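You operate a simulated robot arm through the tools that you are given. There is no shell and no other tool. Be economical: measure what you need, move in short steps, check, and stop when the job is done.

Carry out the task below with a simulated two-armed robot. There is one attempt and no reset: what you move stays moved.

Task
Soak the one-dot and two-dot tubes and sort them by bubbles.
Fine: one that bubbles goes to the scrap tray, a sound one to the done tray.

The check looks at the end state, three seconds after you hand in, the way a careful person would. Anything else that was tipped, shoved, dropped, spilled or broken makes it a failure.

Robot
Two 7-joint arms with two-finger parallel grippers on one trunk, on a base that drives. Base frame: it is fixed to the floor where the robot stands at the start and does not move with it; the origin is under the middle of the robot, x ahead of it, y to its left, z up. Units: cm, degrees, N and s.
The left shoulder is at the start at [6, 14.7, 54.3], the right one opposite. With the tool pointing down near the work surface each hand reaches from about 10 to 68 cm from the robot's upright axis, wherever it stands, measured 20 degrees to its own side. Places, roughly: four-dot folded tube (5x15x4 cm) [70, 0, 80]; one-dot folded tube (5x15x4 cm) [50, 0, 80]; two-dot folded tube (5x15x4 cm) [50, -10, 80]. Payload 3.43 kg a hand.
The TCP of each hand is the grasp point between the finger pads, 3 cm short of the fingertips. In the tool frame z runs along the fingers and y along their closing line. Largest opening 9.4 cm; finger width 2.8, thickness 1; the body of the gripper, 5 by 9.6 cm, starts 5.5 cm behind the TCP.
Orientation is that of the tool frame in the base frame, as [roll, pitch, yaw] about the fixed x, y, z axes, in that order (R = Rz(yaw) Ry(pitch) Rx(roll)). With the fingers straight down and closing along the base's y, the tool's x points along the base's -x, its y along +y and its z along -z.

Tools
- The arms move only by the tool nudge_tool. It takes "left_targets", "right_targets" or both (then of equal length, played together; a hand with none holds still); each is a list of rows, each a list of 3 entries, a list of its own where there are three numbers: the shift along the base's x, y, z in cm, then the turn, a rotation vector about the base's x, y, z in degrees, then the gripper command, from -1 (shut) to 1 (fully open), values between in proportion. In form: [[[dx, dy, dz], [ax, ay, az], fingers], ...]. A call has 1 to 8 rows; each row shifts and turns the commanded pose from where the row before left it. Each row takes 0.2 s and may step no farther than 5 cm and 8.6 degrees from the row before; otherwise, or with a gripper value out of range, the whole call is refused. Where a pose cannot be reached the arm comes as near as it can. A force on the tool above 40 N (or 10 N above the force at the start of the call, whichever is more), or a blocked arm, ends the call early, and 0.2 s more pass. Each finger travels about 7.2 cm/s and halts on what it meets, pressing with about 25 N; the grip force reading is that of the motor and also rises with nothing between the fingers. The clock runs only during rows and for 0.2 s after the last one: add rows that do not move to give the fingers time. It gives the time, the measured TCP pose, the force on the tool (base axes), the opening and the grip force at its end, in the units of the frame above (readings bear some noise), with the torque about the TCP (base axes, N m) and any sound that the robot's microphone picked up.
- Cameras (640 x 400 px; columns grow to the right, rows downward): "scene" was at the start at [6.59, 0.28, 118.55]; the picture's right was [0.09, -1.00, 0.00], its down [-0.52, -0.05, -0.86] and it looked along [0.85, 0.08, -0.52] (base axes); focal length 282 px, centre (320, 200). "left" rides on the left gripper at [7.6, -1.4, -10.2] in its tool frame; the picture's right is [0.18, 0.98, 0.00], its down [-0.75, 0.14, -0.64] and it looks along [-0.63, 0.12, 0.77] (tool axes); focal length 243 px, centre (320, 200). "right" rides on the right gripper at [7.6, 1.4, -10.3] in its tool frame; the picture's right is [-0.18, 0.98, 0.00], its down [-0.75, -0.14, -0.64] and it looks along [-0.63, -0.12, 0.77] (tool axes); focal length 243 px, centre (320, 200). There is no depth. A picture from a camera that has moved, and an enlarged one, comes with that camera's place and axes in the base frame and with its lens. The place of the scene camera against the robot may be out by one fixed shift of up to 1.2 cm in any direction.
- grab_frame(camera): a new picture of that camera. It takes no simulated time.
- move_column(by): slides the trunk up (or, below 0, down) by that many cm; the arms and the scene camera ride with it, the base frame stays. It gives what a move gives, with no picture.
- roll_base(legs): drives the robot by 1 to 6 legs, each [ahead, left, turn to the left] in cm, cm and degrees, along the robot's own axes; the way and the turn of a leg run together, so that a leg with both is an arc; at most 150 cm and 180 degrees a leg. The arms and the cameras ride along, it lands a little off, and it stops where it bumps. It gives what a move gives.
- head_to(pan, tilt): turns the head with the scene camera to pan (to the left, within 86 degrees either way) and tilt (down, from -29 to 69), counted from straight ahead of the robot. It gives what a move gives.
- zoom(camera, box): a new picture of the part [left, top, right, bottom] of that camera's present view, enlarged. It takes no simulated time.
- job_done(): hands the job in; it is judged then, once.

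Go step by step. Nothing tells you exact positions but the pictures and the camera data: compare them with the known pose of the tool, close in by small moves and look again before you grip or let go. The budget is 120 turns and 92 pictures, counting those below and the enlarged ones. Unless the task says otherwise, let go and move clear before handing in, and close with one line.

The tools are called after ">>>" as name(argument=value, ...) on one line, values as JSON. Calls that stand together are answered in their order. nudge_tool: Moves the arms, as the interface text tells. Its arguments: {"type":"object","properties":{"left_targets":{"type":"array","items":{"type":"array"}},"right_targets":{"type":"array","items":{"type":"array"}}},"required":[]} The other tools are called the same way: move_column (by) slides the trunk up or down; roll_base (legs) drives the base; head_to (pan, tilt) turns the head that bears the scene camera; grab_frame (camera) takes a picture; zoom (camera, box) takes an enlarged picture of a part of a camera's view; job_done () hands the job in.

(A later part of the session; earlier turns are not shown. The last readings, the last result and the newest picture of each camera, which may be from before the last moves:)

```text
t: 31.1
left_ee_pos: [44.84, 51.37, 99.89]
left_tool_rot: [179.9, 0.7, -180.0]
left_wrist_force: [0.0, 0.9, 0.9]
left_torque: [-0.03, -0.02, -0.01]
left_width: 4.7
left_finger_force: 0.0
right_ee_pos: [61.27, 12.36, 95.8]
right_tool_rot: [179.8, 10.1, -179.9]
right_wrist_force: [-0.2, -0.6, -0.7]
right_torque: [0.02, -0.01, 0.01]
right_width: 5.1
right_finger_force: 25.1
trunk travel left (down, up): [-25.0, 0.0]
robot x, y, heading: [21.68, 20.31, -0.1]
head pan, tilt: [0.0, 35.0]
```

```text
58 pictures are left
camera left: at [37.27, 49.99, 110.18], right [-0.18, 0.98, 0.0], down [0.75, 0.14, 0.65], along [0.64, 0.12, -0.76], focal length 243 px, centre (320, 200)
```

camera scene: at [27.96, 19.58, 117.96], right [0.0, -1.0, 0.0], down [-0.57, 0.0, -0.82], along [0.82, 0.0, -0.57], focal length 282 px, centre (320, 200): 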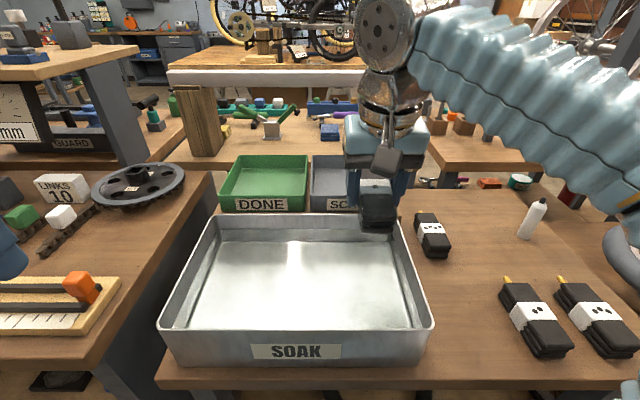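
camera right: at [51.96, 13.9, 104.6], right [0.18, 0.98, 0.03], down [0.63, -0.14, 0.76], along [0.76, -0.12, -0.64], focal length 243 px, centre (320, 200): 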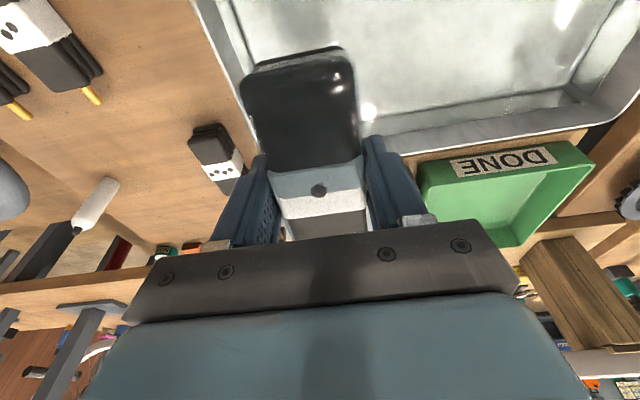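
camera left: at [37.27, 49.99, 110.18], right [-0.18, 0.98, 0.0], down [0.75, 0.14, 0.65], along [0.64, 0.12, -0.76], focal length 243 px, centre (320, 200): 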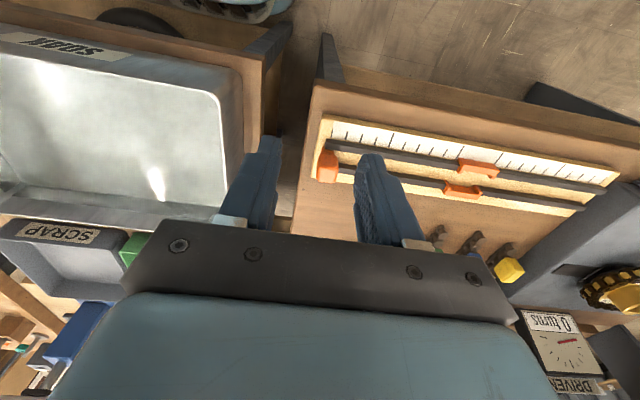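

The scrap tray spans about x 74.5–93, y 3.5–22, with its rim at z≈86 and floor ≈82. I'll move the tube over it, tilting the hand forward to gain reach.

>>> nudge_tool(right_targets=[[[4.4, 0, 0], [0, -4, 0], -0.8], [[4.4, 0, 0], [0, -4, 0], -0.8], [[4.4, 0, -0.3], [0, -4, 0], -0.8], [[4.4, 0, -0.5], [0, -4, 0], -0.8], [[4.2, 0.2, -0.7], [0, -4, 0], -0.8], [[0, 0, 0], [0, 0, 0], -0.8]])

>>> grab_frame(camera="scene")

>>> grab_frame(camera="right")

```text
t: 32.5
left_ee_pos: [44.97, 51.37, 99.85]
left_tool_rot: [179.8, 0.6, 180.0]
left_wrist_force: [-0.6, 0.7, 0.0]
left_torque: [0.02, 0.03, 0.03]
left_width: 4.69
left_finger_force: 0.1
right_ee_pos: [83.16, 12.89, 94.36]
right_tool_rot: [-180.0, 30.1, -179.9]
right_wrist_force: [-0.1, -0.6, -1.1]
right_torque: [-0.03, -0.01, -0.02]
right_width: 5.12
right_finger_force: 24.4
trunk travel left (down, up): [-25.0, 0.0]
robot x, y, heading: [21.39, 20.15, -0.1]
head pan, tilt: [0.0, 35.0]
```

```text
57 pictures are left
camera scene: at [28.0, 19.59, 117.96], right [0.0, -1.0, 0.0], down [-0.57, 0.0, -0.82], along [0.82, 0.0, -0.57], focal length 282 px, centre (320, 200)
```

scene: 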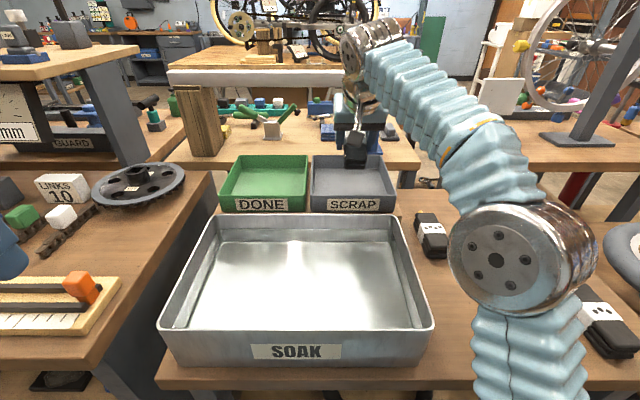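

```text
56 pictures are left
camera right: at [71.42, 14.43, 99.33], right [0.16, 0.98, 0.09], down [0.33, -0.14, 0.93], along [0.93, -0.12, -0.35], focal length 243 px, centre (320, 200)
```

right: 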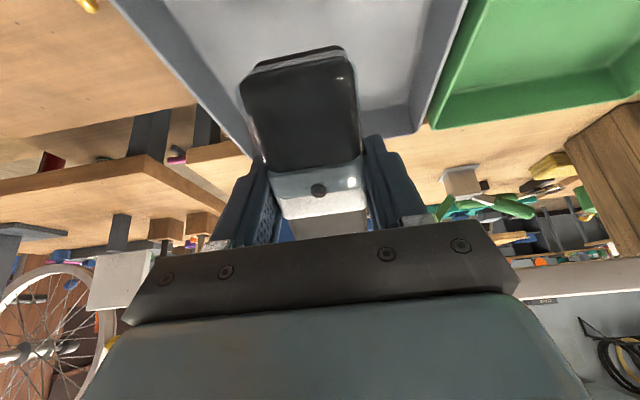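

The tube is right over the scrap tray. I'll lower it while levelling out the tilt.

>>> nudge_tool(right_targets=[[[0, 0, -1.5], [0, 3, 0], -0.8], [[0, 0, -1.5], [0, 4, 0], -0.8], [[0, 0, -1.5], [0, 4, 0], -0.8], [[0, 0, -1.0], [0, 4, 0], -0.8], [[0, 0, -1.0], [0, 4, 0], -0.8], [[0, 0, 0], [0, 0, 0], -0.8]])

>>> zoom(camera="scene", box=[210, 110, 450, 260])

>>> grab_frame(camera="right")

```text
t: 33.9
left_ee_pos: [44.81, 51.35, 99.83]
left_tool_rot: [179.9, 0.6, -179.9]
left_wrist_force: [-0.3, 0.9, 0.7]
left_torque: [0.02, -0.04, -0.02]
left_width: 4.69
left_finger_force: 0.1
right_ee_pos: [82.94, 12.71, 87.82]
right_tool_rot: [179.9, 11.0, 180.0]
right_wrist_force: [0.5, 0.2, -2.9]
right_torque: [0.0, 0.01, 0.04]
right_width: 5.09
right_finger_force: 24.9
trunk travel left (down, up): [-25.0, 0.0]
robot x, y, heading: [21.61, 19.54, 0.0]
head pan, tilt: [0.0, 35.0]
```

```text
2.67 times, centred on (330, 185) of scene
camera zoom: at [27.97, 19.58, 117.96], right [0.0, -1.0, 0.0], down [-0.57, 0.0, -0.82], along [0.82, 0.0, -0.57], focal length 752 px, centre (293, 240)
```

zoom: 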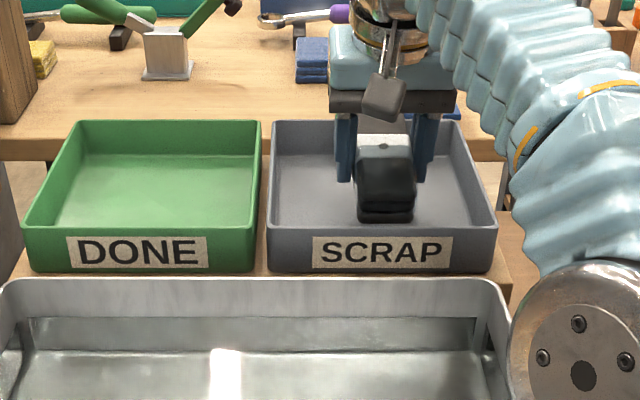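

```text
54 pictures are left
camera right: at [73.5, 14.26, 96.43], right [0.18, 0.98, 0.04], down [0.62, -0.14, 0.77], along [0.77, -0.12, -0.63], focal length 243 px, centre (320, 200)
```

right: 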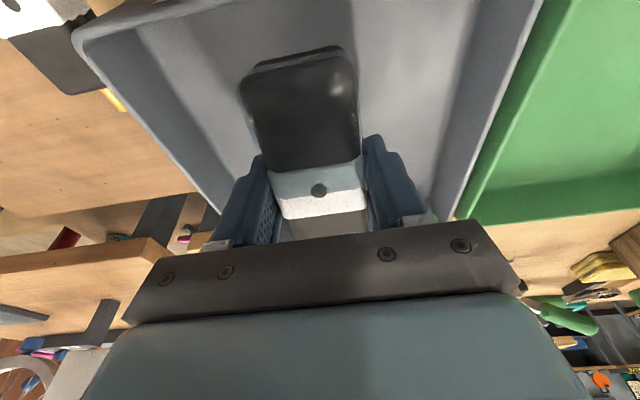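

It's inside the scrap tray, still a few cm above the floor. I'll lower gently until it touches.

>>> nudge_tool(right_targets=[[[0, 0, -0.8], [0, 2, 0], -0.8], [[0, 0, -0.7], [0, 2, 0], -0.8], [[0, 0, 0], [0, 0, 0], -0.8]])

>>> zoom(camera="scene", box=[290, 130, 410, 220])

```text
t: 34.9
left_ee_pos: [43.97, 50.72, 100.49]
left_tool_rot: [179.7, 1.3, 179.7]
left_wrist_force: [-0.4, 0.8, -0.2]
left_torque: [0.07, -0.05, 0.01]
left_width: 4.69
left_finger_force: 0.1
right_ee_pos: [81.66, 11.33, 88.95]
right_tool_rot: [179.0, 9.3, 179.3]
right_wrist_force: [0.3, 0.1, -2.9]
right_torque: [-0.01, 0.07, -0.02]
right_width: 5.1
right_finger_force: 25.2
trunk travel left (down, up): [-25.0, 0.0]
robot x, y, heading: [21.17, 20.16, -0.2]
head pan, tilt: [0.0, 35.0]
stopped in row 3 (right hand): the arm was blocked; the commanded pose is now the measured one
```

```text
4.44 times, centred on (350, 175) of scene
camera zoom: at [26.77, 19.07, 118.11], right [-0.01, -1.0, 0.0], down [-0.57, 0.0, -0.82], along [0.82, 0.0, -0.57], focal length 1252 px, centre (187, 311)
```

zoom: 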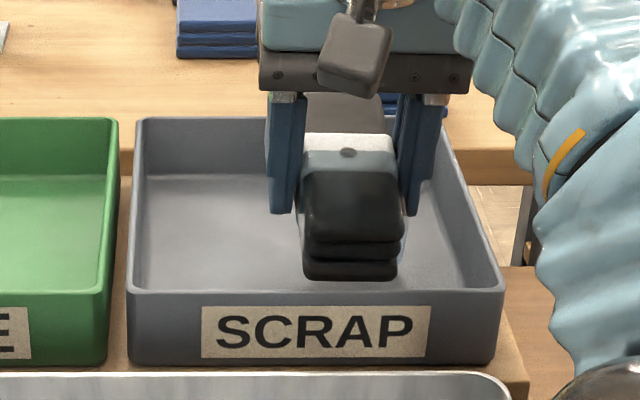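

The arm got blocked and the robot rocked slightly, so part of the arm is touching something. I'll look at the elbow before moving on.

>>> grab_frame(camera="scene")

>>> grab_frame(camera="right")

```text
52 pictures are left
camera scene: at [26.77, 19.07, 118.11], right [-0.01, -1.0, 0.0], down [-0.57, 0.0, -0.82], along [0.82, 0.0, -0.57], focal length 282 px, centre (320, 200)
```

scene: 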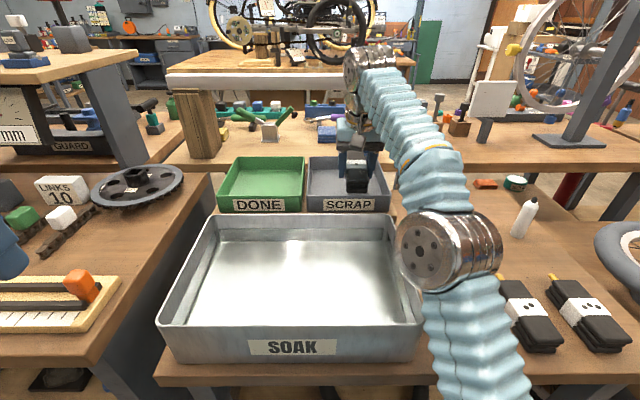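

```text
51 pictures are left
camera right: at [72.49, 12.86, 97.73], right [0.19, 0.98, 0.05], down [0.64, -0.16, 0.75], along [0.75, -0.11, -0.66], focal length 243 px, centre (320, 200)
```

right: 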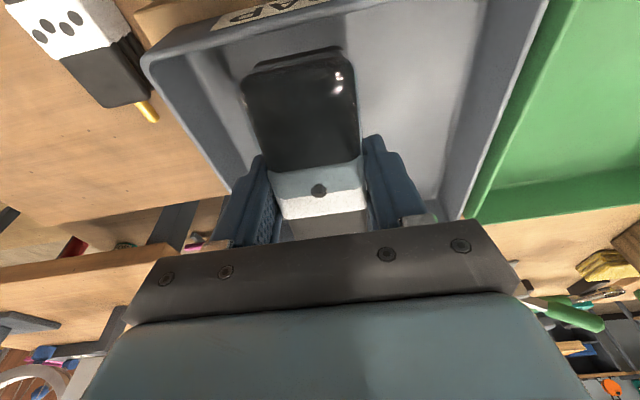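

The elbow came in against the basin's right wall. I'll back off upward and tilt the hand again, which throws the elbow outwards.

>>> nudge_tool(right_targets=[[[0, 0, 1.5], [0, -5, 0], -0.8], [[0.3, 0.3, 1.5], [0, -6, 0], -0.8], [[0.4, 0.4, 1.5], [0, -6, 0], -0.8], [[0.5, 0.5, 0.5], [0, -5, 0], -0.8], [[0, 0, 0], [0, 0, 0], -0.8]])

>>> grab_frame(camera="scene")

```text
t: 36.1
left_ee_pos: [44.98, 50.85, 99.97]
left_tool_rot: [180.0, 0.7, 179.8]
left_wrist_force: [0.1, -0.2, -0.2]
left_torque: [0.0, -0.01, -0.03]
left_width: 4.7
left_finger_force: 0.2
right_ee_pos: [84.03, 12.9, 92.46]
right_tool_rot: [179.2, 30.1, 179.5]
right_wrist_force: [-0.2, 0.1, -1.6]
right_torque: [0.01, 0.0, 0.03]
right_width: 5.13
right_finger_force: 24.5
trunk travel left (down, up): [-25.0, 0.0]
robot x, y, heading: [21.46, 19.45, -0.2]
head pan, tilt: [0.0, 35.0]
```

```text
50 pictures are left
camera scene: at [27.93, 19.24, 117.96], right [0.0, -1.0, 0.0], down [-0.57, 0.0, -0.82], along [0.82, 0.0, -0.57], focal length 282 px, centre (320, 200)
```

scene: 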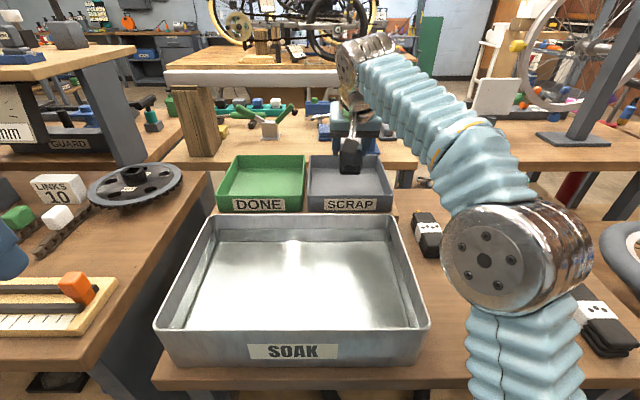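

Free again, and the basin looks undisturbed. I'll lower straight down keeping the 30° tilt, and watch the elbow.

>>> nudge_tool(right_targets=[[[0, 0, -1], [0, 0, 0], -0.8], [[0, 0, -1], [0, 0, 0], -0.8], [[0, 0, 0], [0, 0, 0], -0.8]])

>>> grab_frame(camera="scene")

>>> grab_frame(camera="right")

```text
t: 36.9
left_ee_pos: [44.99, 51.06, 99.77]
left_tool_rot: [-180.0, 0.6, 179.7]
left_wrist_force: [-0.2, 0.7, 0.7]
left_torque: [0.0, -0.03, 0.01]
left_width: 4.7
left_finger_force: 0.0
right_ee_pos: [84.04, 12.94, 90.53]
right_tool_rot: [179.1, 30.1, 179.3]
right_wrist_force: [-1.4, 0.7, -1.1]
right_torque: [-0.01, 0.03, -0.02]
right_width: 5.12
right_finger_force: 25.5
trunk travel left (down, up): [-25.0, 0.0]
robot x, y, heading: [21.6, 19.94, 0.1]
head pan, tilt: [0.0, 35.0]
```

```text
49 pictures are left
camera scene: at [27.94, 19.24, 117.96], right [0.0, -1.0, 0.0], down [-0.57, 0.0, -0.82], along [0.82, 0.0, -0.57], focal length 282 px, centre (320, 200)
```

scene: 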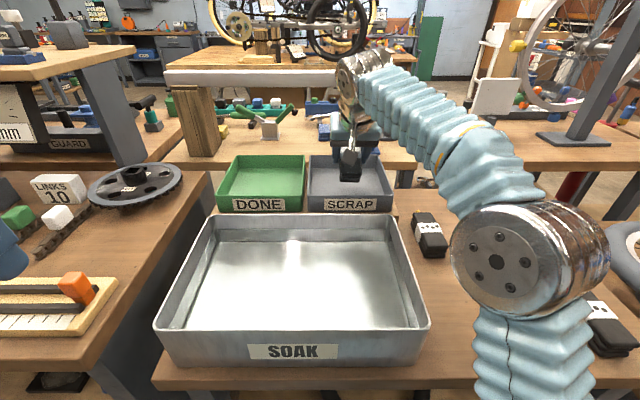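

```text
48 pictures are left
camera right: at [72.36, 14.42, 95.55], right [0.16, 0.98, 0.1], down [0.33, -0.15, 0.93], along [0.93, -0.12, -0.35], focal length 243 px, centre (320, 200)
```

right: 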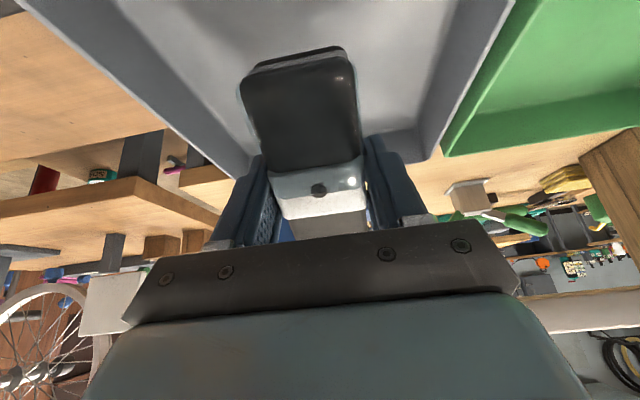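

Lowering keeps the elbow out of the way. Continuing down to contact.

>>> nudge_tool(right_targets=[[[0, 0, -0.7], [0, 1, 0], -0.8], [[0, 0, -0.7], [0, 1, 0], -0.8], [[0, 0, -0.6], [0, 1, 0], -0.8], [[0, 0, 0], [0, 0, 0], -0.8]])

>>> zoom(camera="scene", box=[290, 120, 410, 220])

```text
t: 37.9
left_ee_pos: [45.01, 51.07, 99.71]
left_tool_rot: [179.9, 0.7, 179.7]
left_wrist_force: [-0.2, 0.5, 0.9]
left_torque: [0.03, 0.0, 0.02]
left_width: 4.69
left_finger_force: 0.0
right_ee_pos: [83.89, 13.0, 88.54]
right_tool_rot: [179.2, 26.9, 179.5]
right_wrist_force: [0.1, 0.1, -2.2]
right_torque: [-0.03, 0.02, 0.01]
right_width: 5.11
right_finger_force: 25.1
trunk travel left (down, up): [-25.0, 0.0]
robot x, y, heading: [21.43, 19.63, -0.3]
head pan, tilt: [0.0, 35.0]
```

```text
4.00 times, centred on (350, 170) of scene
camera zoom: at [27.94, 19.24, 117.96], right [0.0, -1.0, 0.0], down [-0.57, 0.0, -0.82], along [0.82, 0.0, -0.57], focal length 1127 px, centre (200, 320)
```

zoom: 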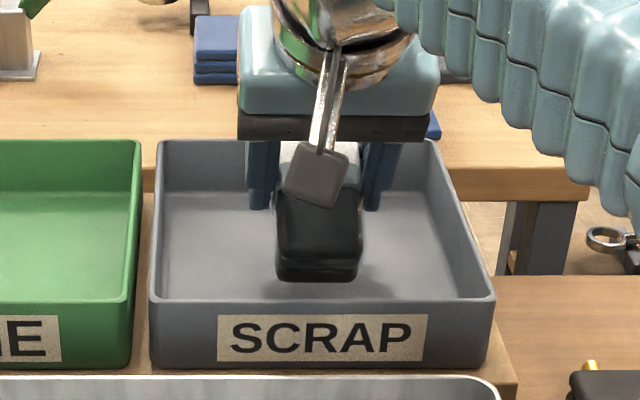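

Almost on the floor. A bit lower, still untilting slightly.

>>> nudge_tool(right_targets=[[[0, 0, -0.5], [0, 0, 0], -0.8], [[0, 0, -0.5], [0, 0, 0], -0.8], [[0, 0, 0], [0, 0, 0], -0.8]])

>>> grab_frame(camera="right")

```text
t: 38.7
left_ee_pos: [45.08, 50.91, 99.99]
left_tool_rot: [179.9, 0.7, 179.7]
left_wrist_force: [-0.1, 0.5, -0.1]
left_torque: [0.0, -0.01, 0.03]
left_width: 4.72
left_finger_force: 0.1
right_ee_pos: [83.94, 12.87, 87.55]
right_tool_rot: [179.2, 27.1, 179.3]
right_wrist_force: [-0.9, 0.3, -1.5]
right_torque: [-0.02, 0.01, -0.01]
right_width: 5.1
right_finger_force: 25.5
trunk travel left (down, up): [-25.0, 0.0]
robot x, y, heading: [21.51, 19.95, -0.0]
head pan, tilt: [0.0, 35.0]
```

```text
46 pictures are left
camera right: at [72.48, 14.49, 93.12], right [0.17, 0.98, 0.1], down [0.38, -0.15, 0.91], along [0.91, -0.12, -0.4], focal length 243 px, centre (320, 200)
```

right: 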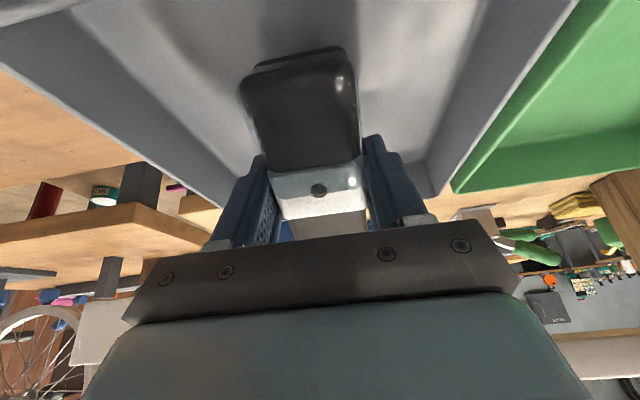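

>>> nudge_tool(right_targets=[[[0, 0, -0.5], [0, 0, 0], -0.8], [[0, 0, -0.5], [0, 0, 0], -0.8], [[0, 0, -0.4], [0, 0, 0], -0.8], [[0, 0, 0], [0, 0, 0], -0.8]])

>>> grab_frame(camera="scene")

```text
t: 39.7
left_ee_pos: [44.97, 50.95, 99.95]
left_tool_rot: [180.0, 0.7, 179.7]
left_wrist_force: [0.6, 0.6, 0.1]
left_torque: [0.01, 0.01, 0.01]
left_width: 4.7
left_finger_force: 0.0
right_ee_pos: [83.96, 12.91, 86.15]
right_tool_rot: [179.3, 27.3, 179.3]
right_wrist_force: [13.9, -0.4, 27.1]
right_torque: [-0.2, 0.48, -0.01]
right_width: 5.14
right_finger_force: 24.6
trunk travel left (down, up): [-25.0, 0.0]
robot x, y, heading: [21.5, 20.04, -0.2]
head pan, tilt: [0.0, 35.0]
```

```text
45 pictures are left
camera scene: at [27.88, 19.27, 117.98], right [0.0, -1.0, 0.0], down [-0.57, 0.0, -0.82], along [0.82, 0.0, -0.57], focal length 282 px, centre (320, 200)
```

scene: 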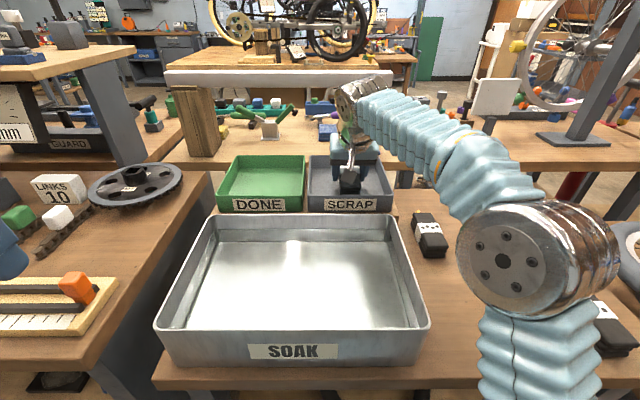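

The tube's near end rests on the tray floor. I'll ease off, level a little, and open.

>>> nudge_tool(right_targets=[[[0, 0, 0.2], [0, 4, 0], -0.8], [[0, 0, -0.5], [0, 4, 0], -0.8], [[0, 0, 0], [0, 0, 0], -0.8], [[0, 0, 0], [0, 0, 0], 0.3], [[0, 0, 0], [0, 0, 0], 0.6], [[0, 0, 0], [0, 0, 0], 0.6], [[0, 0, 0], [0, 0, 0], 0.6]])

>>> grab_frame(camera="right")

>>> zoom(camera="scene", box=[290, 120, 410, 220])

```text
t: 41.3
left_ee_pos: [45.08, 50.96, 99.97]
left_tool_rot: [179.9, 0.6, 179.8]
left_wrist_force: [-0.9, -0.1, 0.7]
left_torque: [0.0, 0.0, 0.05]
left_width: 4.69
left_finger_force: 0.1
right_ee_pos: [83.79, 12.81, 85.77]
right_tool_rot: [179.3, 19.0, 179.4]
right_wrist_force: [0.3, -0.8, 0.0]
right_torque: [0.0, 0.0, -0.03]
right_width: 7.51
right_finger_force: 0.0
trunk travel left (down, up): [-25.0, 0.0]
robot x, y, heading: [21.33, 19.65, -0.1]
head pan, tilt: [0.0, 35.0]
```

```text
44 pictures are left
camera right: at [73.34, 14.41, 92.93], right [0.18, 0.98, 0.07], down [0.5, -0.15, 0.85], along [0.85, -0.12, -0.52], focal length 243 px, centre (320, 200)
```

right: 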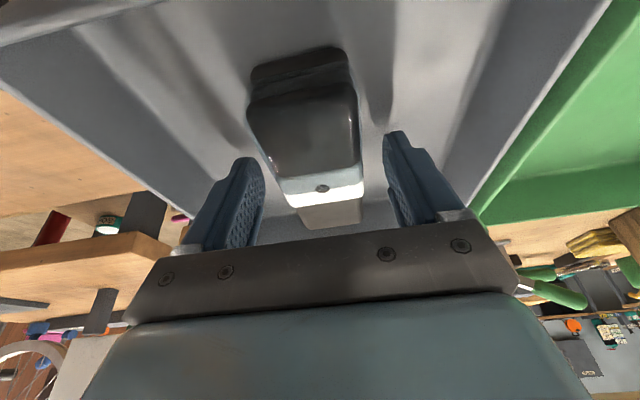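

```text
4.00 times, centred on (350, 170) of scene
camera zoom: at [27.93, 19.25, 117.97], right [0.0, -1.0, 0.0], down [-0.57, 0.0, -0.82], along [0.82, 0.0, -0.57], focal length 1127 px, centre (200, 320)
```

zoom: 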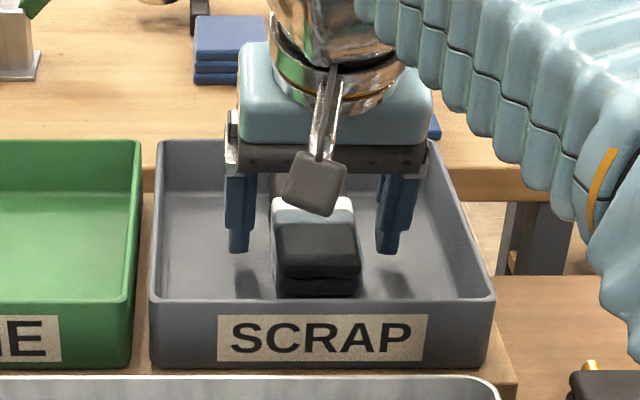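

The one-dot tube lies flat in the scrap tray. I'll retreat up and back along the way I came.

>>> nudge_tool(right_targets=[[[0, 0, 2.5], [0, -3, 0], 0.6], [[0, 0, 2.5], [0, -4, 0], 0.6], [[0, 0, 2.5], [0, -4, 0], 0.6], [[-2, 0, 1.5], [0, 0, 0], 0.6], [[-4.5, 0, 0.5], [0, 1, 0], 0.6], [[-4.5, 0, 0.5], [0, 1, 0], 0.6], [[-4.5, 0, 0], [0, 1, 0], 0.6], [[-4.5, 0, 0], [0, 1, 0], 0.6]])

>>> grab_frame(camera="scene")

```text
t: 43.1
left_ee_pos: [45.13, 50.88, 100.03]
left_tool_rot: [180.0, 0.6, 179.7]
left_wrist_force: [0.9, -0.2, -0.1]
left_torque: [0.02, 0.05, 0.0]
left_width: 4.72
left_finger_force: 0.0
right_ee_pos: [63.95, 13.1, 95.97]
right_tool_rot: [179.2, 26.0, 179.3]
right_wrist_force: [0.0, -0.8, -0.7]
right_torque: [-0.03, 0.03, 0.0]
right_width: 7.51
right_finger_force: 0.0
trunk travel left (down, up): [-25.0, 0.0]
robot x, y, heading: [21.57, 19.85, 0.1]
head pan, tilt: [0.0, 35.0]
```

```text
42 pictures are left
camera scene: at [27.95, 19.25, 117.96], right [0.0, -1.0, 0.0], down [-0.57, 0.0, -0.82], along [0.82, 0.0, -0.57], focal length 282 px, centre (320, 200)
```

scene: 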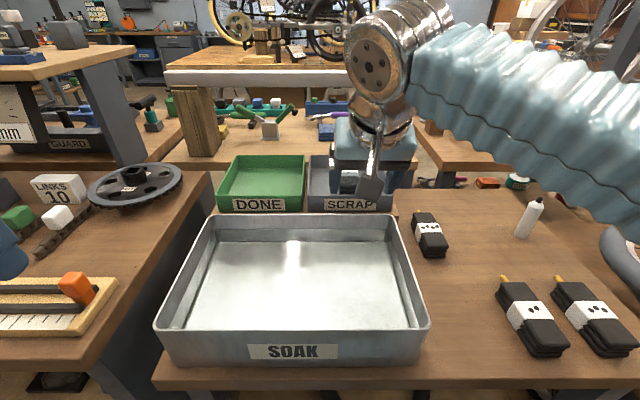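

Now to the two-dot tube at about (54, -13.6). I keep the ~25° forward tilt, so the tube will sit level when I place it in a tray later.

>>> nudge_tool(right_targets=[[[-1.5, -4, 0], [0, 0, 0], 0.6], [[-1.5, -4, 0], [0, 0, 0], 0.6], [[-1.5, -4, 0], [0, 0, 0], 0.6], [[-1.5, -4, 0], [0, 0, 0], 0.6], [[-1.5, -4, -1], [0, 0, 0], 0.6], [[-1.5, -4, -2], [0, 0, 0], 0.6], [[-1, -2.5, -3], [0, 0, 0], 0.6], [[0, 0, -1], [0, 0, 0], 0.6]])

>>> grab_frame(camera="right")

>>> grab_frame(camera="scene")

```text
t: 44.9
left_ee_pos: [45.04, 50.97, 99.87]
left_tool_rot: [179.9, 0.8, 179.8]
left_wrist_force: [0.2, 0.0, -0.8]
left_torque: [0.01, -0.04, 0.05]
left_width: 4.71
left_finger_force: 0.1
right_ee_pos: [53.87, -13.47, 88.84]
right_tool_rot: [179.2, 26.2, 179.3]
right_wrist_force: [-0.3, 0.8, 0.1]
right_torque: [-0.02, -0.03, -0.01]
right_width: 7.52
right_finger_force: 0.0
trunk travel left (down, up): [-25.0, 0.0]
robot x, y, heading: [21.34, 19.93, -0.1]
head pan, tilt: [0.0, 35.0]
```

```text
41 pictures are left
camera right: at [42.58, -12.03, 94.64], right [0.17, 0.98, 0.09], down [0.39, -0.15, 0.91], along [0.9, -0.12, -0.41], focal length 243 px, centre (320, 200)
```

right: 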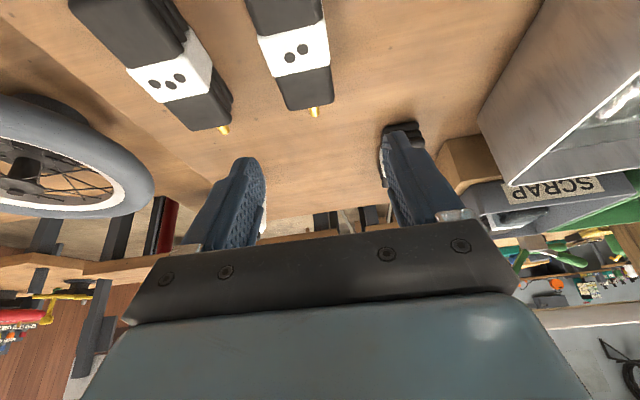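

```text
40 pictures are left
camera scene: at [27.91, 19.23, 117.97], right [0.0, -1.0, 0.0], down [-0.57, 0.0, -0.82], along [0.82, 0.0, -0.57], focal length 282 px, centre (320, 200)
```

scene: 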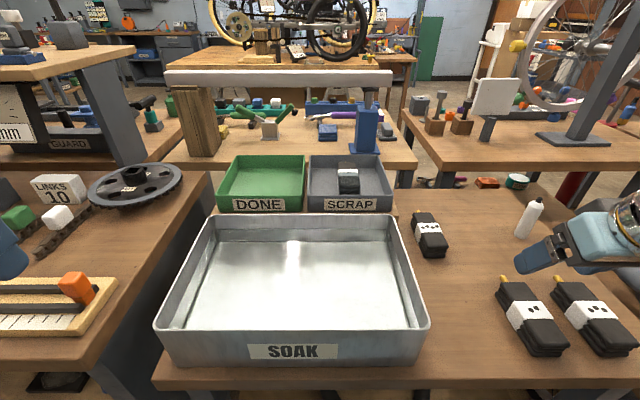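

The two-dot tube is centred at about (53.8, -13.9), yawed some -3.5°. I'll align and descend most of the way, then check.

>>> nudge_tool(right_targets=[[[0, -0.4, -3], [0, 0, -3.5], 0.6], [[0, 0, -3], [0, 0, 0], 0.6], [[0, 0, -1.5], [0, 0, 0], 0.6], [[0, 0, 0], [0, 0, 0], 0.6]])

>>> grab_frame(camera="right")

>>> head_to(pan=-35, tilt=40)

>>> grab_frame(camera="scene")

```text
t: 45.9
left_ee_pos: [45.09, 51.01, 99.84]
left_tool_rot: [179.9, 0.7, 179.7]
left_wrist_force: [0.6, 0.0, -0.6]
left_torque: [-0.01, 0.02, 0.0]
left_width: 4.7
left_finger_force: 0.0
right_ee_pos: [53.85, -13.95, 81.27]
right_tool_rot: [179.1, 26.1, 175.9]
right_wrist_force: [-0.4, -0.2, 0.0]
right_torque: [0.06, 0.01, 0.01]
right_width: 7.52
right_finger_force: 0.0
trunk travel left (down, up): [-25.0, 0.0]
robot x, y, heading: [21.62, 19.76, -0.2]
head pan, tilt: [0.0, 35.0]
```

```text
39 pictures are left
camera right: at [42.7, -11.75, 87.17], right [0.23, 0.97, 0.09], down [0.38, -0.18, 0.91], along [0.89, -0.17, -0.41], focal length 243 px, centre (320, 200)
```

right: 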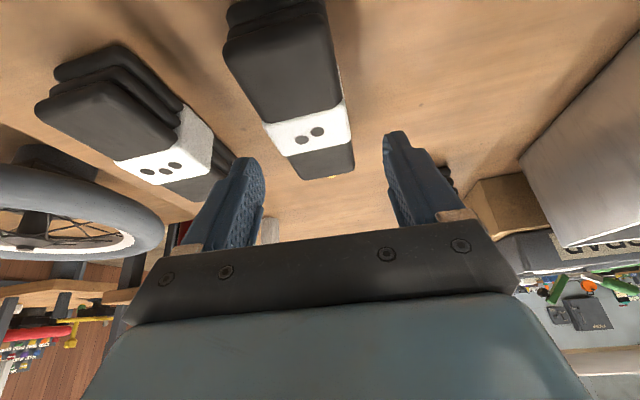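

```text
t: 46.9
left_ee_pos: [45.04, 50.95, 99.88]
left_tool_rot: [179.9, 0.7, 179.7]
left_wrist_force: [-0.2, 0.5, 0.3]
left_torque: [0.0, 0.02, 0.02]
left_width: 4.68
left_finger_force: 0.0
right_ee_pos: [53.85, -13.91, 81.4]
right_tool_rot: [179.3, 26.0, 175.8]
right_wrist_force: [-0.6, -0.1, -0.4]
right_torque: [-0.01, 0.02, 0.01]
right_width: 7.55
right_finger_force: 0.0
trunk travel left (down, up): [-25.0, 0.0]
robot x, y, heading: [21.44, 20.11, -0.0]
head pan, tilt: [-35.0, 40.0]
```

```text
38 pictures are left
camera scene: at [26.06, 14.37, 117.21], right [-0.58, -0.82, 0.0], down [-0.53, 0.37, -0.77], along [0.63, -0.44, -0.64], focal length 282 px, centre (320, 200)
```

scene: 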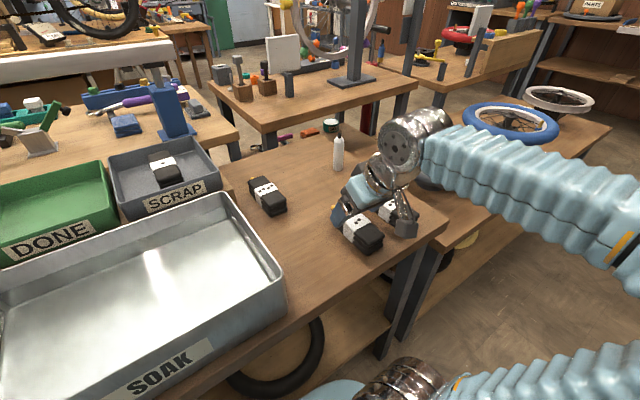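

Aligned. Lowering to grip height and closing.

>>> nudge_tool(right_targets=[[[0, 0, -2], [0, 0, 1.5], 0.6], [[0, 0, -1.4], [0, 0, 0], 0.6], [[0, 0, 0], [0, 0, 0], 0.6]])

>>> zoom(camera="scene", box=[280, 160, 440, 270])

>>> grab_frame(camera="right")

```text
t: 47.7
left_ee_pos: [45.06, 51.0, 100.09]
left_tool_rot: [179.9, 0.7, 179.7]
left_wrist_force: [-0.6, -0.8, 1.1]
left_torque: [-0.01, 0.0, 0.03]
left_width: 4.7
left_finger_force: 0.0
right_ee_pos: [53.9, -13.88, 77.95]
right_tool_rot: [179.2, 26.1, 177.4]
right_wrist_force: [0.7, -0.2, -0.3]
right_torque: [0.0, 0.01, 0.01]
right_width: 7.55
right_finger_force: 0.1
trunk travel left (down, up): [-25.0, 0.0]
robot x, y, heading: [21.56, 19.93, -0.3]
head pan, tilt: [-35.0, 40.0]
```

```text
3.64 times, centred on (360, 215) of scene
camera zoom: at [26.06, 14.37, 117.21], right [-0.58, -0.82, 0.0], down [-0.53, 0.37, -0.77], along [0.63, -0.44, -0.64], focal length 1025 px, centre (174, 146)
```

zoom: 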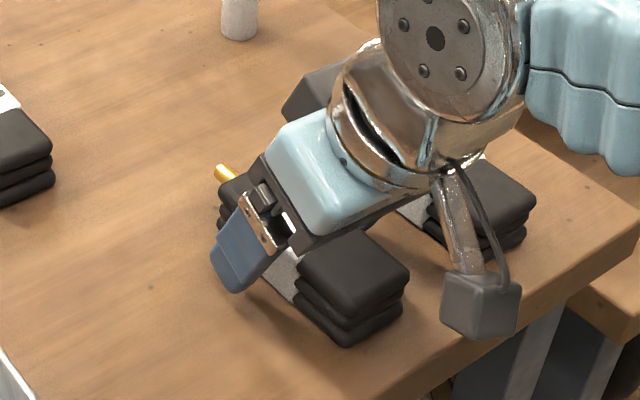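

```text
36 pictures are left
camera right: at [42.57, -12.03, 83.84], right [0.2, 0.97, 0.09], down [0.39, -0.17, 0.91], along [0.9, -0.15, -0.41], focal length 243 px, centre (320, 200)
```

right: 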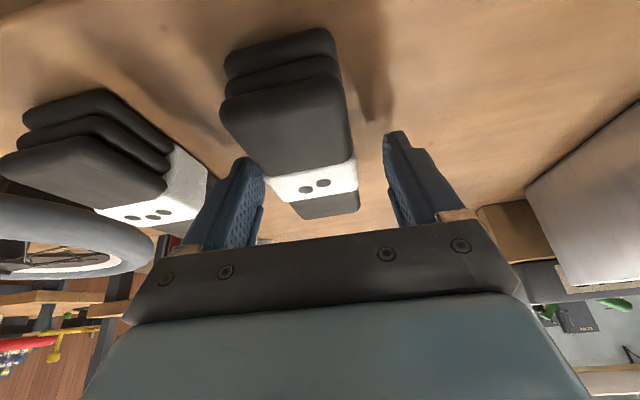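

Fingers straddle the tube. Closing.

>>> nudge_tool(right_targets=[[[0, 0, 0], [0, 0, 0], 0.2], [[0, 0, 0], [0, 0, 0], -0.4], [[0, 0, 0], [0, 0, 0], -0.8], [[0, 0, 0], [0, 0, 0], -0.8], [[0, 0, 0], [0, 0, 0], -0.8]])

>>> nudge_tool(right_targets=[[[0, 0, 2], [0, 0, 0], -0.8], [[0, 0, 4], [0, 0, 0], -0.8], [[0, 0, 4.5], [0, 0, 0], -0.8], [[0, 0, 4.5], [0, 0, 0], -0.8], [[0, 0, 1.5], [0, 0, 0], -0.8], [[0, 0, 0], [0, 0, 0], -0.8]])

>>> grab_frame(camera="scene")

>>> grab_frame(camera="right")

```text
t: 48.9
left_ee_pos: [45.05, 50.93, 99.92]
left_tool_rot: [179.9, 0.7, 179.7]
left_wrist_force: [0.4, 0.0, -0.8]
left_torque: [0.01, -0.02, -0.01]
left_width: 4.67
left_finger_force: 0.0
right_ee_pos: [53.83, -14.03, 77.99]
right_tool_rot: [179.3, 26.1, 177.3]
right_wrist_force: [-0.4, -1.2, -0.2]
right_torque: [0.04, 0.01, 0.01]
right_width: 5.1
right_finger_force: 25.3
trunk travel left (down, up): [-25.0, 0.0]
robot x, y, heading: [21.43, 19.94, -0.4]
head pan, tilt: [-35.0, 40.0]
```

```text
t: 50.3
left_ee_pos: [45.02, 51.0, 99.88]
left_tool_rot: [180.0, 0.7, 179.7]
left_wrist_force: [0.2, -0.4, 0.1]
left_torque: [0.01, -0.02, -0.01]
left_width: 4.73
left_finger_force: 0.0
right_ee_pos: [53.84, -13.72, 94.49]
right_tool_rot: [179.2, 26.0, 177.4]
right_wrist_force: [-0.1, -0.2, -1.2]
right_torque: [-0.03, 0.0, 0.01]
right_width: 5.09
right_finger_force: 25.0
trunk travel left (down, up): [-25.0, 0.0]
robot x, y, heading: [21.63, 19.73, -0.4]
head pan, tilt: [-35.0, 40.0]
```

```text
35 pictures are left
camera scene: at [26.06, 14.36, 117.21], right [-0.58, -0.82, 0.0], down [-0.53, 0.37, -0.77], along [0.63, -0.44, -0.64], focal length 282 px, centre (320, 200)
```

scene: 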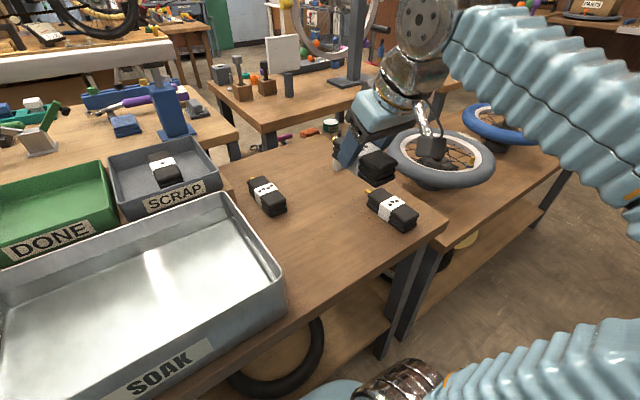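

```text
34 pictures are left
camera right: at [42.6, -11.91, 100.33], right [0.2, 0.97, 0.09], down [0.39, -0.17, 0.91], along [0.9, -0.15, -0.41], focal length 243 px, centre (320, 200)
```

right: 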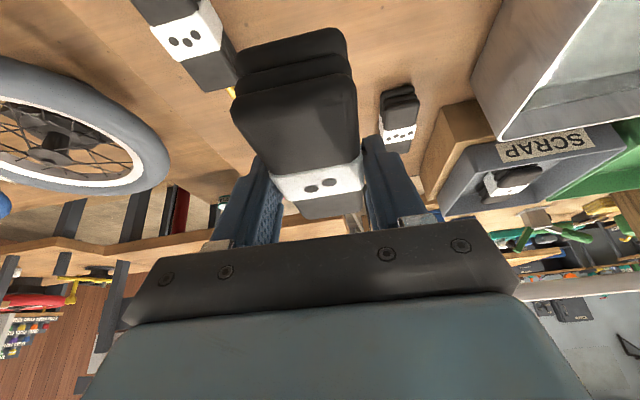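

The two-dot tube is up. Carrying it over the basin.

>>> nudge_tool(right_targets=[[[0.5, 4.5, 0.5], [0, 0, 0], -0.8], [[0.5, 4.5, 0.5], [0, 0, 0], -0.8], [[0.5, 4.5, 0], [0, 0, 0], -0.8], [[0.5, 4.5, 0], [0, 0, 2], -0.8], [[0.5, 4.5, 0], [0, 0, 0], -0.8], [[0.5, 4.5, 0], [0, 0, 0], -0.8], [[0.5, 3, 0], [0, 0, 0], -0.8], [[0, 0, 0], [0, 0, 0], -0.8]])

>>> head_to(pan=0, tilt=40)

>>> grab_frame(camera="scene")

```text
t: 52.1
left_ee_pos: [44.88, 50.98, 99.94]
left_tool_rot: [179.9, 0.8, 179.8]
left_wrist_force: [0.5, -0.1, 0.8]
left_torque: [-0.03, -0.02, -0.01]
left_width: 4.7
left_finger_force: 0.0
right_ee_pos: [57.35, 16.02, 95.3]
right_tool_rot: [179.2, 26.1, 179.4]
right_wrist_force: [-0.7, 0.6, -1.4]
right_torque: [-0.02, -0.01, 0.01]
right_width: 5.06
right_finger_force: 24.7
trunk travel left (down, up): [-25.0, 0.0]
robot x, y, heading: [21.45, 19.95, -0.1]
head pan, tilt: [-35.0, 40.0]
```

```text
t: 53.1
left_ee_pos: [45.13, 50.99, 99.97]
left_tool_rot: [180.0, 0.7, 179.7]
left_wrist_force: [-0.4, -0.1, -0.2]
left_torque: [0.02, -0.02, 0.0]
left_width: 4.69
left_finger_force: 0.0
right_ee_pos: [57.35, 15.94, 95.4]
right_tool_rot: [179.2, 26.1, 179.4]
right_wrist_force: [0.8, 0.1, -1.4]
right_torque: [0.0, 0.01, 0.01]
right_width: 5.09
right_finger_force: 24.6
trunk travel left (down, up): [-25.0, 0.0]
robot x, y, heading: [21.26, 19.69, -0.2]
head pan, tilt: [0.0, 40.0]
```

```text
33 pictures are left
camera scene: at [27.63, 19.24, 117.21], right [0.0, -1.0, 0.0], down [-0.64, 0.0, -0.77], along [0.77, 0.0, -0.64], focal length 282 px, centre (320, 200)
```

scene: 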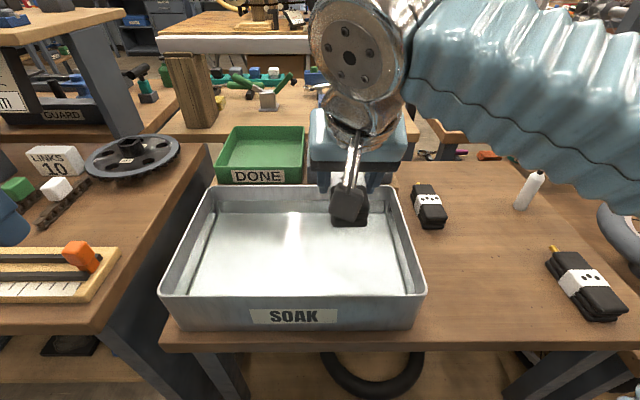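

With the tilt, the wrist camera would come too close to the front rim when dipping, so I'll turn the hand 40° about vertical and shift it in first.

>>> nudge_tool(right_targets=[[[0.6, 0.6, 0], [0, 0, 8], -0.8], [[0.6, 0.6, 0], [0, 0, 8], -0.8], [[0.6, 0.6, 0], [0, 0, 8], -0.8], [[0.6, 0.6, 0], [0, 0, 8], -0.8], [[0.6, 0.6, 0], [0, 0, 8], -0.8], [[0, 0, 0], [0, 0, 0], -0.8], [[0, 0, -3], [0, 0, 0], -0.8], [[0, 0, -2.5], [0, 0, 0], -0.8]])

>>> grab_frame(camera="scene")

>>> grab_frame(camera="right")

```text
t: 54.9
left_ee_pos: [45.0, 50.97, 99.96]
left_tool_rot: [179.8, 0.8, 179.7]
left_wrist_force: [0.2, 0.3, -0.4]
left_torque: [0.0, 0.02, 0.04]
left_width: 4.71
left_finger_force: 0.1
right_ee_pos: [60.48, 19.04, 89.73]
right_tool_rot: [179.1, 26.2, -140.6]
right_wrist_force: [-0.2, 0.0, -0.6]
right_torque: [-0.02, 0.02, -0.01]
right_width: 5.05
right_finger_force: 25.1
trunk travel left (down, up): [-25.0, 0.0]
robot x, y, heading: [21.55, 19.74, -0.6]
head pan, tilt: [0.0, 40.0]
```

```text
32 pictures are left
camera scene: at [27.62, 19.24, 117.21], right [0.0, -1.0, 0.0], down [-0.64, 0.0, -0.77], along [0.77, 0.0, -0.64], focal length 282 px, centre (320, 200)
```

scene: 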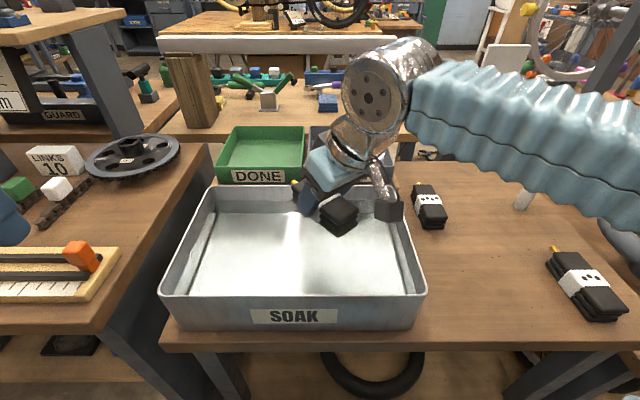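

```text
31 pictures are left
camera right: at [50.94, 12.9, 95.71], right [-0.5, 0.86, 0.09], down [0.4, 0.13, 0.91], along [0.77, 0.49, -0.41], focal length 243 px, centre (320, 200)
```

right: 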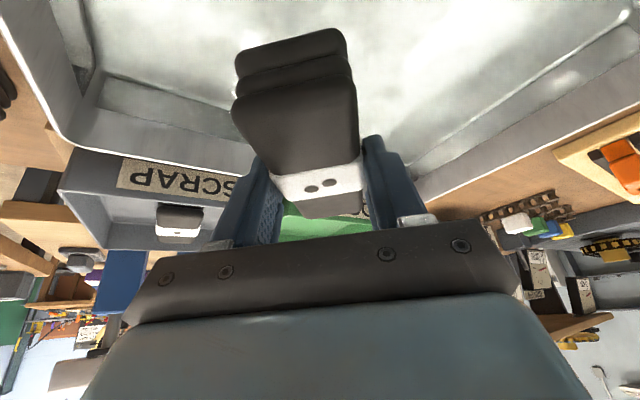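

Clear all round. Lowering the two-dot tube into the water.

>>> nudge_tool(right_targets=[[[-0.3, 0, -3], [0, 0, 0], -0.8], [[0, 0, -3], [0, 0, 0], -0.8], [[0, 0, -2.5], [0, 0, 0], -0.8], [[0, 0, -1.5], [0, 0, 0], -0.8], [[0, 0, -0.7], [0, 0, 0], -0.8], [[0, 0, 0], [0, 0, 0], -0.8], [[0, 0, 0], [0, 0, 0], -0.8]])

>>> zoom(camera="scene", box=[240, 150, 430, 270])

>>> grab_frame(camera="right")

```text
t: 56.5
left_ee_pos: [45.03, 51.09, 99.97]
left_tool_rot: [179.9, 0.8, 179.7]
left_wrist_force: [0.5, -0.2, 0.2]
left_torque: [-0.03, -0.02, 0.03]
left_width: 4.69
left_finger_force: 0.0
right_ee_pos: [60.07, 19.0, 79.21]
right_tool_rot: [179.3, 26.2, -140.6]
right_wrist_force: [0.0, -0.7, -2.0]
right_torque: [0.0, 0.0, 0.02]
right_width: 5.07
right_finger_force: 25.2
trunk travel left (down, up): [-25.0, 0.0]
robot x, y, heading: [21.61, 19.73, -0.1]
head pan, tilt: [0.0, 40.0]
```

```text
3.33 times, centred on (335, 210) of scene
camera zoom: at [27.63, 19.24, 117.21], right [0.0, -1.0, 0.0], down [-0.64, 0.0, -0.77], along [0.77, 0.0, -0.64], focal length 939 px, centre (270, 167)
```

zoom: 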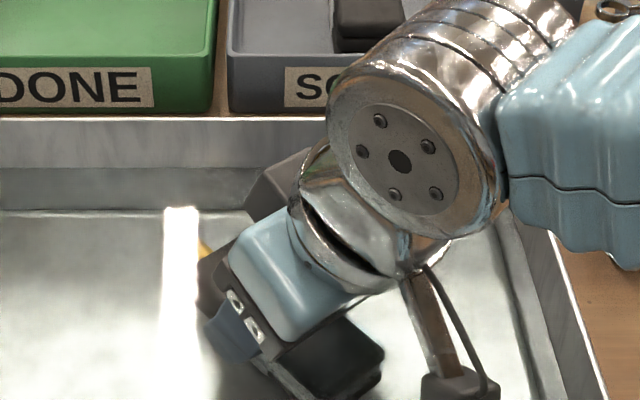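

```text
29 pictures are left
camera right: at [50.52, 12.88, 85.01], right [-0.5, 0.86, 0.09], down [0.4, 0.13, 0.91], along [0.77, 0.49, -0.41], focal length 243 px, centre (320, 200)
```

right: 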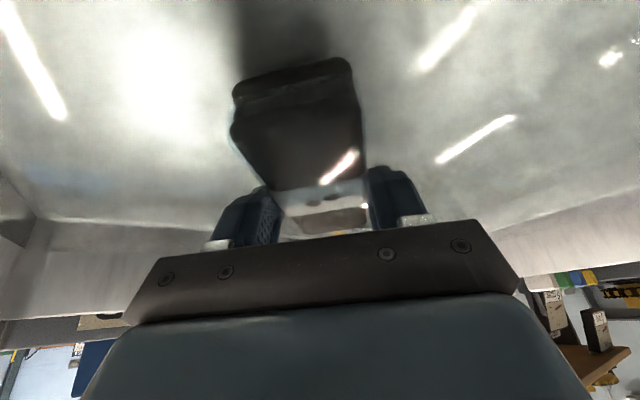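

It's under water with no bubbles so far. I'll lower slightly more and wait.

>>> nudge_tool(right_targets=[[[0, 0, -0.4], [0, 0, 0], -0.8], [[0, 0, 0], [0, 0, 0], -0.8], [[0, 0, 0], [0, 0, 0], -0.8], [[0, 0, 0], [0, 0, 0], -0.8], [[0, 0, 0], [0, 0, 0], -0.8], [[0, 0, 0], [0, 0, 0], -0.8], [[0, 0, 0], [0, 0, 0], -0.8], [[0, 0, 0], [0, 0, 0], -0.8]])

>>> nudge_tool(right_targets=[[[0, 0, 0], [0, 0, 0], -0.8], [[0, 0, 0], [0, 0, 0], -0.8], [[0, 0, 0], [0, 0, 0], -0.8], [[0, 0, 0], [0, 0, 0], -0.8], [[0, 0, 0], [0, 0, 0], -0.8], [[0, 0, 0], [0, 0, 0], -0.8], [[0, 0, 0], [0, 0, 0], -0.8], [[0, 0, 0], [0, 0, 0], -0.8]])

>>> zoom(camera="right", box=[160, 0, 480, 250])

>>> zoom(camera="scene", box=[240, 180, 400, 280])

```text
t: 58.3
left_ee_pos: [44.95, 51.01, 99.95]
left_tool_rot: [179.9, 0.7, 179.7]
left_wrist_force: [-0.1, 0.3, -0.4]
left_torque: [-0.02, 0.03, 0.03]
left_width: 4.7
left_finger_force: 0.1
right_ee_pos: [60.01, 18.97, 78.86]
right_tool_rot: [179.1, 26.1, -140.7]
right_wrist_force: [0.4, -0.3, -1.4]
right_torque: [-0.01, 0.03, 0.01]
right_width: 5.09
right_finger_force: 24.7
trunk travel left (down, up): [-25.0, 0.0]
robot x, y, heading: [21.27, 19.45, -0.2]
head pan, tilt: [0.0, 40.0]
```

```text
t: 60.1
left_ee_pos: [44.95, 51.02, 99.84]
left_tool_rot: [179.9, 0.6, 179.8]
left_wrist_force: [-0.2, -0.1, 0.1]
left_torque: [-0.02, 0.0, -0.01]
left_width: 4.69
left_finger_force: 0.1
right_ee_pos: [59.91, 18.94, 78.85]
right_tool_rot: [179.2, 26.1, -140.6]
right_wrist_force: [-0.6, -0.8, -1.7]
right_torque: [-0.01, 0.01, -0.02]
right_width: 5.09
right_finger_force: 25.4
trunk travel left (down, up): [-25.0, 0.0]
robot x, y, heading: [21.44, 19.61, -0.1]
head pan, tilt: [0.0, 40.0]
```

```text
1.60 times, centred on (320, 125) of right
camera zoom: at [50.5, 12.89, 84.63], right [-0.5, 0.86, 0.09], down [0.4, 0.13, 0.91], along [0.77, 0.49, -0.41], focal length 388 px, centre (320, 320)
```

zoom: 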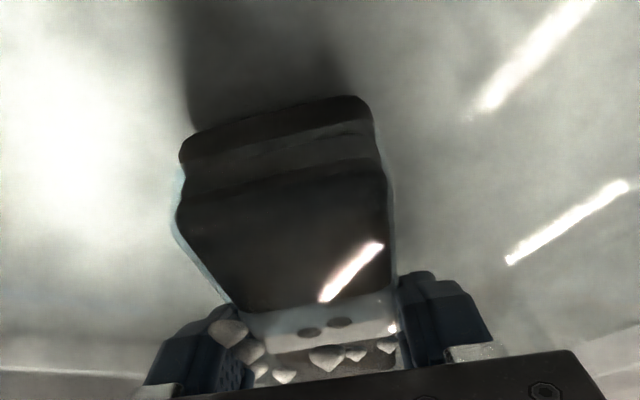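

```text
4.00 times, centred on (320, 230) of scene
camera zoom: at [27.63, 19.24, 117.21], right [0.0, -1.0, 0.0], down [-0.64, 0.0, -0.77], along [0.77, 0.0, -0.64], focal length 1127 px, centre (320, 80)
```

zoom: 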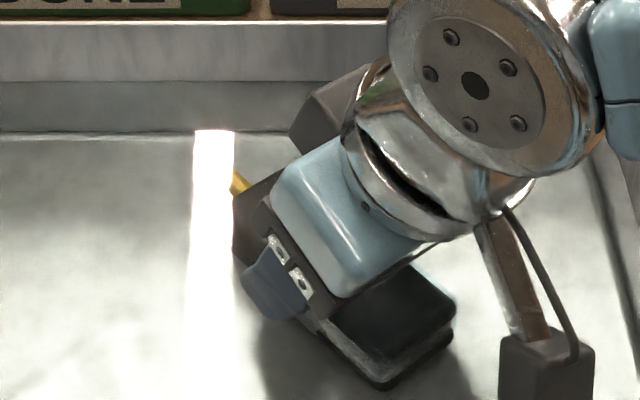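

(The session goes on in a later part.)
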